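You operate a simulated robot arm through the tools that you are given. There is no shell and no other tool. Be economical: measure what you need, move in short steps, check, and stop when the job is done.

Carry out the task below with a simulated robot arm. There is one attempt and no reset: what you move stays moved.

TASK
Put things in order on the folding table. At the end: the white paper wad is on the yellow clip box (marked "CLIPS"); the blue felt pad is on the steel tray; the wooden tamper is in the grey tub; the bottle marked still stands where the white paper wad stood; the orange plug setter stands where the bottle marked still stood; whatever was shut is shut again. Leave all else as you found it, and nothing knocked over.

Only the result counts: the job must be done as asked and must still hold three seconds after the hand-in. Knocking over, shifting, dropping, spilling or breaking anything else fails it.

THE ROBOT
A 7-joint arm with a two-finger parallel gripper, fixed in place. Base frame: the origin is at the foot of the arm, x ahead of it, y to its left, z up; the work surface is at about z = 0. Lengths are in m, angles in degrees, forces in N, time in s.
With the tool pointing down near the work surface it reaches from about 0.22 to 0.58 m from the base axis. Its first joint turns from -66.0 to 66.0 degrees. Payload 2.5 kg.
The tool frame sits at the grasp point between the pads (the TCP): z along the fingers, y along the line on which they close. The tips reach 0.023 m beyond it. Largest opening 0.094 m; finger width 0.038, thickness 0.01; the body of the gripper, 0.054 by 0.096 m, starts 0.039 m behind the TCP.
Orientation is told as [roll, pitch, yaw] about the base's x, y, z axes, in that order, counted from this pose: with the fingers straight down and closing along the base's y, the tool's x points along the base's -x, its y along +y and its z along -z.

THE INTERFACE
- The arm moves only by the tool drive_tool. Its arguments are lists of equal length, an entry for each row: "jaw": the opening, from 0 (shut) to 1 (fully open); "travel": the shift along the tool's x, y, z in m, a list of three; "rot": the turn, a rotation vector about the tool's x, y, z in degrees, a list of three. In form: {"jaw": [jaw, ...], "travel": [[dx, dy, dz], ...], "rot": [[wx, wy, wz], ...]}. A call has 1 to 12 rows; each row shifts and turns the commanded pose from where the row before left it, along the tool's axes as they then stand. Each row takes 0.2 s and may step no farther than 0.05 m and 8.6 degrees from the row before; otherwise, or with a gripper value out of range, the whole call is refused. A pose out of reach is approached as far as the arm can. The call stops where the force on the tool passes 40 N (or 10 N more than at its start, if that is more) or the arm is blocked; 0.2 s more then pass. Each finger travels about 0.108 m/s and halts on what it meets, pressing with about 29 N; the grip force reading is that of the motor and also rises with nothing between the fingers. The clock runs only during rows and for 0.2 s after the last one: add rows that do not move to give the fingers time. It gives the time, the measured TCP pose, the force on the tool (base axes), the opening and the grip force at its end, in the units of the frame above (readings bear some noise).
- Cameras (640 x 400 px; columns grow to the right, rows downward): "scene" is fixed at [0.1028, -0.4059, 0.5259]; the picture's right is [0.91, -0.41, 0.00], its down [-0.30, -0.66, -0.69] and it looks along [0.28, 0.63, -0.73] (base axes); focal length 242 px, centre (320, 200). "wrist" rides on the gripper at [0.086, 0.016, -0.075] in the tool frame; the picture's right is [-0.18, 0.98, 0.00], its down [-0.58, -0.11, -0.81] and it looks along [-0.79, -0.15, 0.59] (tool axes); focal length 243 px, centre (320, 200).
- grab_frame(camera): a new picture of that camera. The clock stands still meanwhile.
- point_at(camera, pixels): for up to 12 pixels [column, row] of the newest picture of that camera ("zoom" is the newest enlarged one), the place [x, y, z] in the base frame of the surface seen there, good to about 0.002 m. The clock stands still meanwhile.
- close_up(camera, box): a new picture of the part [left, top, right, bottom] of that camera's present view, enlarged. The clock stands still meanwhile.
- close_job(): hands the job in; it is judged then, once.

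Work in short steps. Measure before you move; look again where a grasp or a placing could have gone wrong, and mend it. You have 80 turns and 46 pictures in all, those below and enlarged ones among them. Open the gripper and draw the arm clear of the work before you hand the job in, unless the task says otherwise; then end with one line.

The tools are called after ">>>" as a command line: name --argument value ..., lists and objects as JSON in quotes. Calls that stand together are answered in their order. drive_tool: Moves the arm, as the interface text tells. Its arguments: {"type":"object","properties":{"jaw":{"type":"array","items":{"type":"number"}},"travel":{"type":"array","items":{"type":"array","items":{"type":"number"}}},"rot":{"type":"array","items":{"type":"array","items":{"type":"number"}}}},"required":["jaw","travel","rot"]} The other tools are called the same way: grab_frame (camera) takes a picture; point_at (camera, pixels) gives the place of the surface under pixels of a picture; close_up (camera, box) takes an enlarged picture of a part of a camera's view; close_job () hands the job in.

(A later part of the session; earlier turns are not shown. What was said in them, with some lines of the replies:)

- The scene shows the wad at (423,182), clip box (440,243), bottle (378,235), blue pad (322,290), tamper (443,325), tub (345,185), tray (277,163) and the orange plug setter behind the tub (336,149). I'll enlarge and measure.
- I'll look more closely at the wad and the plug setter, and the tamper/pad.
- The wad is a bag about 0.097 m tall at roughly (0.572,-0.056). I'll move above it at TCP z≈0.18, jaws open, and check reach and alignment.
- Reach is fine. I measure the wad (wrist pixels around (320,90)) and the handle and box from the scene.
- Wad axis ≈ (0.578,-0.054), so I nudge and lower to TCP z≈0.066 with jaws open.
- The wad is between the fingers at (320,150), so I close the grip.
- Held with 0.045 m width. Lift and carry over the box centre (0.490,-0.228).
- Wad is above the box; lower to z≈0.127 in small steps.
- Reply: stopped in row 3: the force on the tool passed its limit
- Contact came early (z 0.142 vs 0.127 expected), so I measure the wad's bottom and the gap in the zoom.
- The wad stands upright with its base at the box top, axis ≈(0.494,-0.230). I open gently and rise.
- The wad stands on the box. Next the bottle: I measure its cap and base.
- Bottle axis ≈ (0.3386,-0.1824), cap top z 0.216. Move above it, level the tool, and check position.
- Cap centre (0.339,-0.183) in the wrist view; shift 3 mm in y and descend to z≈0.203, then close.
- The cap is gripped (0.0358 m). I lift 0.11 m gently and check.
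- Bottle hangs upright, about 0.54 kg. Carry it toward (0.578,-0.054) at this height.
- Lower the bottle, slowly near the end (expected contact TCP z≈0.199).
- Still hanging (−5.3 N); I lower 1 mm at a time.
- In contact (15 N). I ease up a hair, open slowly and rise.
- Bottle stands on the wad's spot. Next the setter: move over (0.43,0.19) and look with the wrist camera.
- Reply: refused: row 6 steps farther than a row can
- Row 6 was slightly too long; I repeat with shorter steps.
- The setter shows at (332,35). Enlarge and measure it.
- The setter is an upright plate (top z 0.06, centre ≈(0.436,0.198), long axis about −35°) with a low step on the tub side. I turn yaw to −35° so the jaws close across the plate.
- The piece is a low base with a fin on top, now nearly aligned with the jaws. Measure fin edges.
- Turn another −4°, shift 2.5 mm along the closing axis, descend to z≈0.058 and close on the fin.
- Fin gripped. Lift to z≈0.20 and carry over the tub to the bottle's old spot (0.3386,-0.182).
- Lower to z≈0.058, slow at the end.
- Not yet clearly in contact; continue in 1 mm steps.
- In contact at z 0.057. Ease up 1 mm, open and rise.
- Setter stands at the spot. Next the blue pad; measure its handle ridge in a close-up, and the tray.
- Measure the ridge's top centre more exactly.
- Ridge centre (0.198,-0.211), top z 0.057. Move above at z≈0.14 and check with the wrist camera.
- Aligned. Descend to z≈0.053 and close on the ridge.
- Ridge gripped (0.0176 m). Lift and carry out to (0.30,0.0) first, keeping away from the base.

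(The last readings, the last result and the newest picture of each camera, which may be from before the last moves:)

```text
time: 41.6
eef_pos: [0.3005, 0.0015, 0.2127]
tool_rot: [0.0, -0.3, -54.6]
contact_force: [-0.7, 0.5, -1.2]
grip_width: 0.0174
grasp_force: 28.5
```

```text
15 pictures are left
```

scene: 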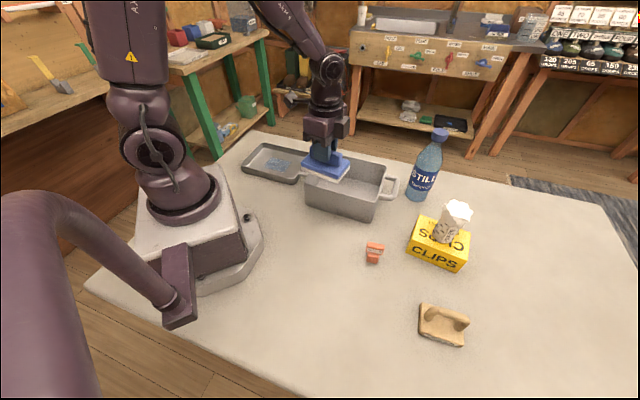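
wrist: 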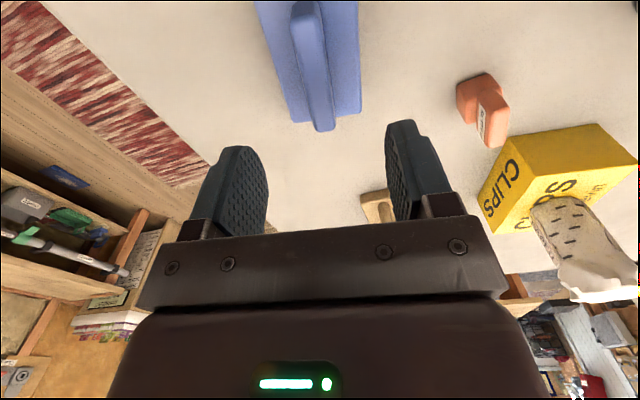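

Pad is carried well. I measure the tray in a close-up before placing.

>>> close_up --camera "scene" --box '[235, 135, 325, 190]'

>>> point_at --camera "zoom" --pixels '[[205, 75], [60, 205], [430, 335], [540, 160], [205, 110], [100, 215], [410, 290], [490, 175], [290, 200], [350, 240], [240, 160], [320, 160]]'

```text
7.11 times, centred on (280, 162) of scene
```

zoom: 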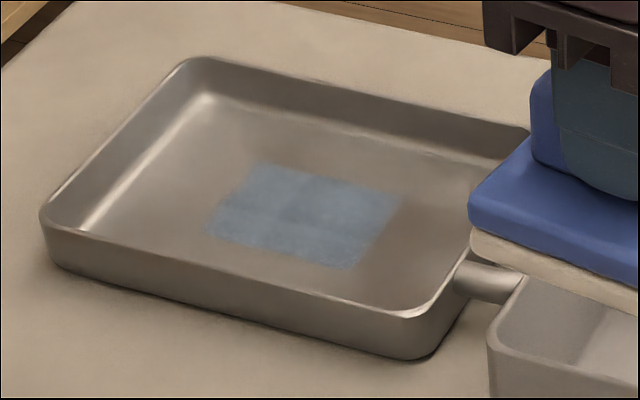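

```text
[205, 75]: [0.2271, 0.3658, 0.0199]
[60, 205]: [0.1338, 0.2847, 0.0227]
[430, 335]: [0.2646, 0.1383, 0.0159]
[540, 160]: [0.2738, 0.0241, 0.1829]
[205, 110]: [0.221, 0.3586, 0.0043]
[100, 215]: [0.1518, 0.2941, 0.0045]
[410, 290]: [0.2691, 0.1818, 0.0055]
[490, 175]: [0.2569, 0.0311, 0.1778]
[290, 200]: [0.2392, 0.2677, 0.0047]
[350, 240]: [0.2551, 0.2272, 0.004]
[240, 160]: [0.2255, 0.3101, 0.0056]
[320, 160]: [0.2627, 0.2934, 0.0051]
```

Tray floor centre ≈(0.245,0.265), long axis −44°, z 0.005. Carry there, turn +10.5° to align, and lower partway.

>>> drive_tool --jaw '[0, 0, 0, 0, 0, 0, 0, 0, 0, 0, 0, 0]' --travel '[[0.041, 0.0178, 0], [0.041, 0.0178, 0], [0.041, 0.0178, 0], [0.041, 0.0178, 0], [0.041, 0.0178, 0], [0.041, 0.0178, 0], [0, 0, 0], [0, 0, 0], [0, 0, 0.04], [0, 0, 0.04], [0, 0, 0.03], [0, 0, 0]]' --rot '[[0, 0, 0], [0, 0, 0], [0, 0, 0], [0, 0, 0], [0, 0, 0], [0, 0, 0], [0, 0, -5.3], [0, 0, -5.3], [0, 0, 0], [0, 0, 0], [0, 0, 0], [0, 0, 0]]'

>>> grab_frame --camera "scene"

```text
time: 44.2
eef_pos: [0.244, 0.2625, 0.1015]
tool_rot: [0.0, -0.1, -43.9]
contact_force: [0.2, 0.2, -0.6]
grip_width: 0.0173
grasp_force: 29.1
```

```text
13 pictures are left
```

scene: 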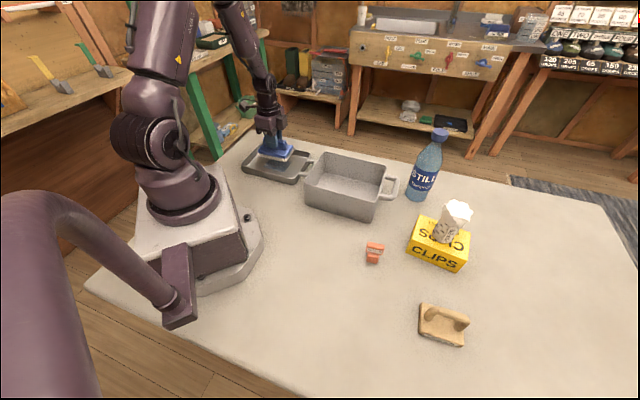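

Well placed over the tray; lower slowly towards z≈0.064.

>>> drive_tool --jaw '[0, 0, 0, 0, 0, 0, 0]' --travel '[[0, 0, 0.02], [0, 0, 0.01], [0, 0, 0.004], [0, 0, 0.002], [0, 0, 0.001], [0, 0, 0.001], [0, 0, 0]]' --rot '[[0, 0, 0], [0, 0, 0], [0, 0, 0], [0, 0, 0], [0, 0, 0], [0, 0, 0], [0, 0, 0]]'

```text
time: 45.8
eef_pos: [0.2441, 0.2626, 0.0632]
tool_rot: [0.0, -0.2, -43.9]
contact_force: [-6.6, -2.7, 18.3]
grip_width: 0.0174
grasp_force: 28.9
```

Contact at z 0.063. Ease up, release and rise.

>>> drive_tool --jaw '[0, 0.2, 0.4, 0.7, 0.7, 0.7, 0.7, 0.7, 0.7]' --travel '[[0, 0, -0.0015], [0, 0, 0], [0, 0, 0], [0, 0, 0], [0, 0, 0], [0, 0, -0.03], [0, 0, -0.04], [0, 0, -0.05], [0, 0, -0.05]]' --rot '[[0, 0, 0], [0, 0, 0], [0, 0, 0], [0, 0, 0], [0, 0, 0], [0, 0, 0], [0, 0, 0], [0, 0, 0], [0, 0, 0]]'

>>> grab_frame --camera "scene"

>>> close_up --camera "scene" --box '[405, 290, 485, 355]'

>>> point_at --camera "zoom" --pixels '[[195, 110], [180, 150], [290, 115], [370, 150], [420, 160], [440, 200], [225, 90], [330, 130], [150, 250], [430, 340], [250, 180], [385, 170]]'

```text
time: 47.8
eef_pos: [0.2465, 0.2649, 0.2328]
tool_rot: [0.0, -0.2, -44.0]
contact_force: [0.1, -0.2, 0.4]
grip_width: 0.0658
grasp_force: 0.1
```

```text
12 pictures are left
```

scene: 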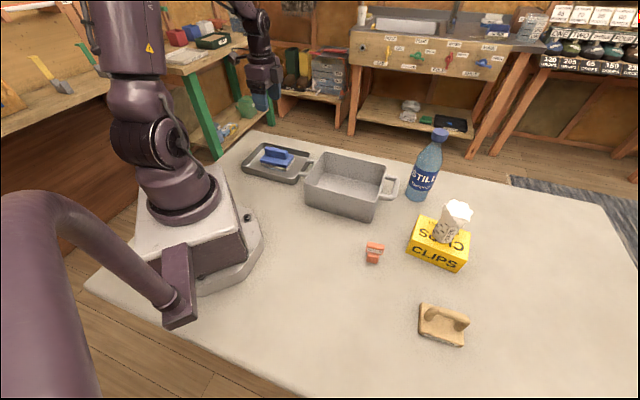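

```text
6.15 times, centred on (445, 322) of scene
```

zoom: 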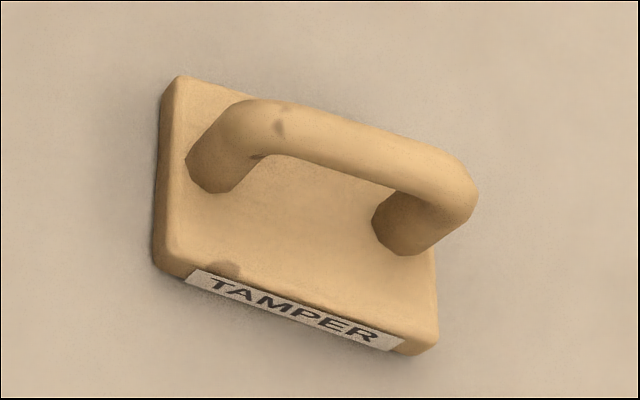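

```text
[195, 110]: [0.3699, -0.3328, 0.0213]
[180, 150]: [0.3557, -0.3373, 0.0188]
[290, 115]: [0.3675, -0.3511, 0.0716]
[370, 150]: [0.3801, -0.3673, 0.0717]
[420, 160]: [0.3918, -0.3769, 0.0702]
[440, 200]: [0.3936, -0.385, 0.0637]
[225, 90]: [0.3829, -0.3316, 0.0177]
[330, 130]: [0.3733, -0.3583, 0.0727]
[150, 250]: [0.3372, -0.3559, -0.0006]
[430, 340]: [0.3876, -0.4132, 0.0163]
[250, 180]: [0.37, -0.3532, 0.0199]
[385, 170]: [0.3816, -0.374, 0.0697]
```

Pad sits in the tray. The tamper bar runs −47° with top z 0.073, centre ≈(0.377,-0.363). Measure the tub's rim and floor.

>>> close_up --camera "scene" --box '[295, 145, 405, 225]'

>>> point_at --camera "zoom" --pixels '[[178, 60], [510, 135], [75, 215], [440, 285], [190, 145], [460, 210], [330, 190], [260, 170], [400, 215], [130, 205], [270, 240], [410, 260]]'

```text
5.00 times, centred on (350, 185) of scene
```

zoom: 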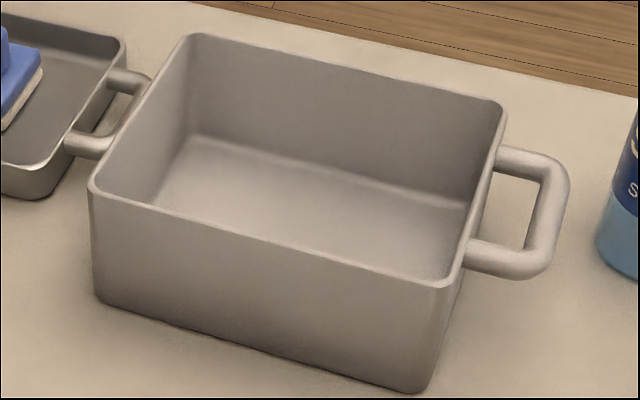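

```text
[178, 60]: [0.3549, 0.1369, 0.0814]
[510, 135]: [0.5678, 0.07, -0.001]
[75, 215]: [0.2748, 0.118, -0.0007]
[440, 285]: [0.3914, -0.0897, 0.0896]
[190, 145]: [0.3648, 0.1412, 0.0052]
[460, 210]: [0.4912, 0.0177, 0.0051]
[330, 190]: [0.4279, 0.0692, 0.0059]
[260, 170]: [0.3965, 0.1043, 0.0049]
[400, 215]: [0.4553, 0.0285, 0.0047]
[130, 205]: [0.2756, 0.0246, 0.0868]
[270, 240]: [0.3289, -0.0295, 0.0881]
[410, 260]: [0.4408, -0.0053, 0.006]
```

Tub inner centre ≈(0.378,0.027), long axis −44°. Fly to the tamper.

>>> drive_tool --jaw '[0.7, 0.7, 0.7, 0.7, 0.7, 0.7, 0.7, 0.7, 0.7, 0.7, 0.7, 0.7]' --travel '[[-0.03788, -0.02577, 0], [-0.03788, -0.02577, 0], [-0.03788, -0.02577, 0], [-0.03788, -0.02577, 0], [-0.03788, -0.02577, 0], [-0.03788, -0.02577, 0], [-0.03788, -0.02577, 0], [-0.03788, -0.02577, 0], [-0.03788, -0.02577, 0], [-0.03788, -0.02577, 0], [-0.03788, -0.02577, 0], [-0.03788, -0.02577, 0]]' --rot '[[0, 0, 0], [0, 0, 0], [0, 0, 0], [0, 0, 0], [0, 0, 0], [0, 0, 0], [0, 0, 0], [0, 0, 0], [0, 0, 0], [0, 0, 0], [0, 0, 0], [0, 0, 0]]'

>>> drive_tool --jaw '[0.7, 0.7, 0.7, 0.7, 0.7]' --travel '[[-0.03788, -0.02577, 0], [-0.03788, -0.02577, 0], [0, 0, 0.04], [0, 0, 0.03], [0, 0, 0]]' --rot '[[0, 0, 0], [0, 0, 0], [0, 0, 3], [0, 0, 0], [0, 0, 0]]'

>>> grab_frame --camera "wrist"

```text
time: 50.4
eef_pos: [0.3527, -0.2731, 0.2353]
tool_rot: [0.0, -0.1, -43.7]
contact_force: [0.3, 0.4, -0.4]
grip_width: 0.0659
grasp_force: 0.1
```

```text
time: 51.6
eef_pos: [0.3772, -0.3639, 0.1686]
tool_rot: [0.1, -0.2, -47.0]
contact_force: [-0.4, 0.3, -0.1]
grip_width: 0.0658
grasp_force: 0.1
```

```text
9 pictures are left
```

wrist: 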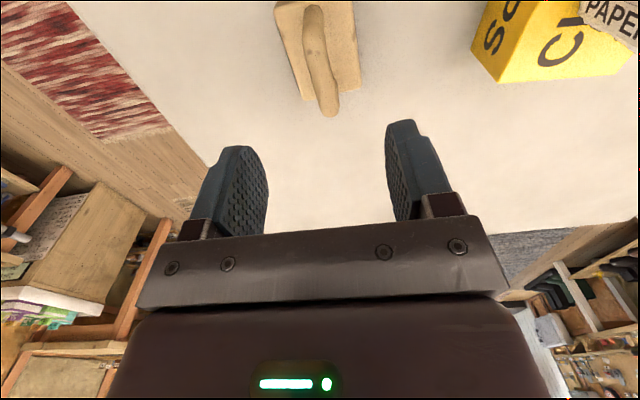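

Bar is aligned with the jaws; verify centre by measuring.

>>> point_at --camera "wrist" --pixels '[[316, 40], [320, 60], [325, 85], [312, 20], [328, 108], [309, 60], [333, 60]]'

```text
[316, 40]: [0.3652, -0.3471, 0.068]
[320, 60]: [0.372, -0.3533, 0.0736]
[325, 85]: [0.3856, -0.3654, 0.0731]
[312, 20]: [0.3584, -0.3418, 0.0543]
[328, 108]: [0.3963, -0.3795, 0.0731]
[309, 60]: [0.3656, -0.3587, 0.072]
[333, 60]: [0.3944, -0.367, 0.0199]
```

Centre agrees. Descend to z≈0.060 and close.

>>> drive_tool --jaw '[0.7, 0.7, 0.7, 0.7, 0.5, 0.3, 0.1, 0, 0, 0]' --travel '[[0, 0, 0.04], [0, 0, 0.04], [0, 0, 0.02], [0, 0, 0.009], [0, 0, 0], [0, 0, 0], [0, 0, 0], [0, 0, 0], [0, 0, 0], [0, 0, 0]]' --rot '[[0, 0, 0], [0, 0, 0], [0, 0, 0], [0, 0, 0], [0, 0, 0], [0, 0, 0], [0, 0, 0], [0, 0, 0], [0, 0, 0], [0, 0, 0]]'

```text
time: 53.8
eef_pos: [0.375, -0.365, 0.0574]
tool_rot: [0.0, -0.2, -47.0]
contact_force: [1.0, 0.1, 0.3]
grip_width: 0.0153
grasp_force: 28.9
```

Gripped (0.0153 m). Lift and carry over the tub.

>>> drive_tool --jaw '[0, 0, 0, 0, 0, 0, 0, 0, 0, 0, 0, 0]' --travel '[[0, 0, -0.045], [0, 0, -0.05], [0, 0, -0.05], [0.03162, 0.02994, 0], [0.03162, 0.02994, 0], [0.03162, 0.02994, 0], [0.03162, 0.02994, 0], [0.03162, 0.02994, 0], [0.03162, 0.02994, 0], [0.03162, 0.02994, 0], [0.03162, 0.02994, 0], [0.03162, 0.02994, 0]]' --rot '[[0, 0, 0], [0, 0, 0], [0, 0, 0], [0, 0, 0], [0, 0, 0], [0, 0, 0], [0, 0, 0], [0, 0, 0], [0, 0, 0], [0, 0, 0], [0, 0, 0], [0, 0, 0]]'

>>> grab_frame --camera "scene"

```text
time: 56.4
eef_pos: [0.3754, 0.0281, 0.201]
tool_rot: [0.0, -0.2, -46.9]
contact_force: [0.6, 0.5, -1.7]
grip_width: 0.0149
grasp_force: 29.2
```

```text
8 pictures are left
```

scene: 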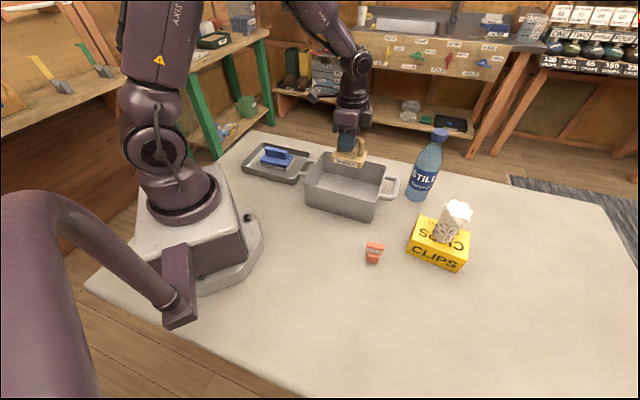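

Centred over the tub; lower, slowly at the end (expect contact z≈0.063).

>>> drive_tool --jaw '[0, 0, 0, 0, 0, 0, 0, 0, 0]' --travel '[[-0.001, 0.0, 0.04], [0, 0, 0.04], [0, 0, 0.035], [0, 0, 0.012], [0, 0, 0.005], [0, 0, 0.003], [0, 0, 0.001], [0, 0, 0.001], [0, 0, 0]]' --rot '[[0, 0, 0], [0, 0, 0], [0, 0, 0], [0, 0, 0], [0, 0, 0], [0, 0, 0], [0, 0, 0], [0, 0, 0], [0, 0, 0]]'

```text
time: 58.4
eef_pos: [0.3788, 0.0259, 0.0641]
tool_rot: [0.0, -0.2, -46.9]
contact_force: [-0.7, -0.6, -0.7]
grip_width: 0.0147
grasp_force: 29.3
```

Nearly down; 1 mm steps until contact.

>>> drive_tool --jaw '[0, 0, 0, 0, 0]' --travel '[[0, 0, 0.001], [0, 0, 0.001], [0, 0, 0.001], [0, 0, 0], [0, 0, 0]]' --rot '[[0, 0, 0], [0, 0, 0], [0, 0, 0], [0, 0, 0], [0, 0, 0]]'

```text
time: 59.6
eef_pos: [0.3791, 0.0254, 0.0621]
tool_rot: [0.1, -0.3, -46.8]
contact_force: [-1.2, 6.8, 24.9]
grip_width: 0.0152
grasp_force: 27.9
```

Contact. Ease up, release and rise clear.

>>> drive_tool --jaw '[0, 0.2, 0.4, 0.6, 0.6, 0.6, 0.6, 0.6, 0.6]' --travel '[[0, 0, -0.0015], [0, 0, 0], [0, 0, 0], [0, 0, 0], [0, 0, 0], [0, 0, -0.03], [0, 0, -0.05], [0, 0, -0.05], [0, 0, -0.05]]' --rot '[[0, 0, 0], [0, 0, 0], [0, 0, 0], [0, 0, 0], [0, 0, 0], [0, 0, 0], [0, 0, 0], [0, 0, 0], [0, 0, 0]]'

>>> drive_tool --jaw '[1, 1, 1]' --travel '[[0, 0, -0.04], [0, 0, -0.03], [0, 0, 0]]' --rot '[[0, 0, 0], [0, 0, 0], [0, 0, 0]]'

>>> grab_frame --camera "scene"

>>> close_up --camera "scene" --box '[230, 125, 480, 280]'

>>> point_at --camera "scene" --pixels '[[421, 217], [468, 236], [410, 243], [461, 263], [456, 208], [439, 133], [277, 152], [375, 245], [306, 183], [242, 165]]'

```text
time: 61.6
eef_pos: [0.3831, 0.0283, 0.2443]
tool_rot: [0.0, -0.2, -46.8]
contact_force: [0.2, -0.7, 0.6]
grip_width: 0.0565
grasp_force: 0.1
```

```text
time: 62.4
eef_pos: [0.3796, 0.0275, 0.3166]
tool_rot: [0.0, -0.2, -46.9]
contact_force: [-0.1, -0.7, -0.1]
grip_width: 0.094
grasp_force: 0.0
```

```text
7 pictures are left
```

scene: 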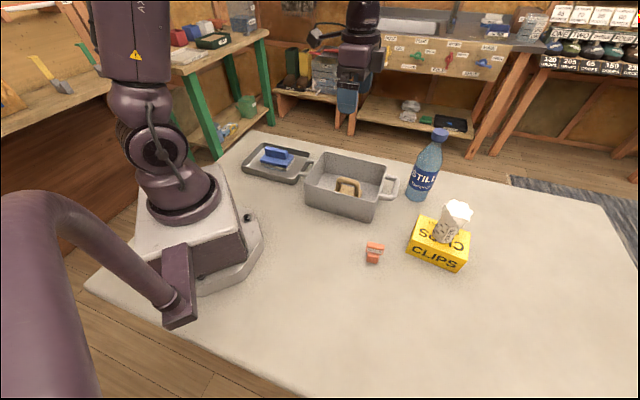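

```text
2.56 times, centred on (355, 202) of scene
```

zoom: 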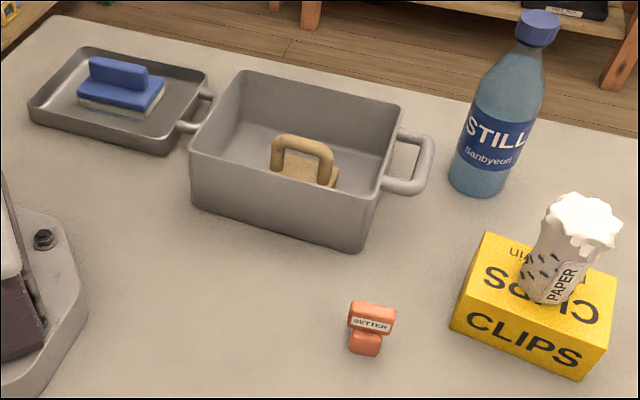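

```text
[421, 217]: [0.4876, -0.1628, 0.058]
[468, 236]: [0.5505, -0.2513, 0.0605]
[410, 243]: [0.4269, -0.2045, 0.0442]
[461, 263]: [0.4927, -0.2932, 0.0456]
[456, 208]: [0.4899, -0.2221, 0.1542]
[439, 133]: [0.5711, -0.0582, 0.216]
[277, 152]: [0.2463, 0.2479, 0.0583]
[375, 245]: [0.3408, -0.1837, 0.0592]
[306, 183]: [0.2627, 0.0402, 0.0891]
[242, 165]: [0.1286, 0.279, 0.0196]
```

Every object is in place and upright: wad on the box, pad in the tray, tamper in the tub, bottle and setter on their spots. The box, tub and tray have not moved, and the arm is clear with the gripper open, so I hand in.

>>> close_job

```text
The job is handed in.
```

I handed the job in with all five items where you asked and everything upright; the clip box, tub and tray have not shifted, and nothing was found shut, so nothing needed closing.
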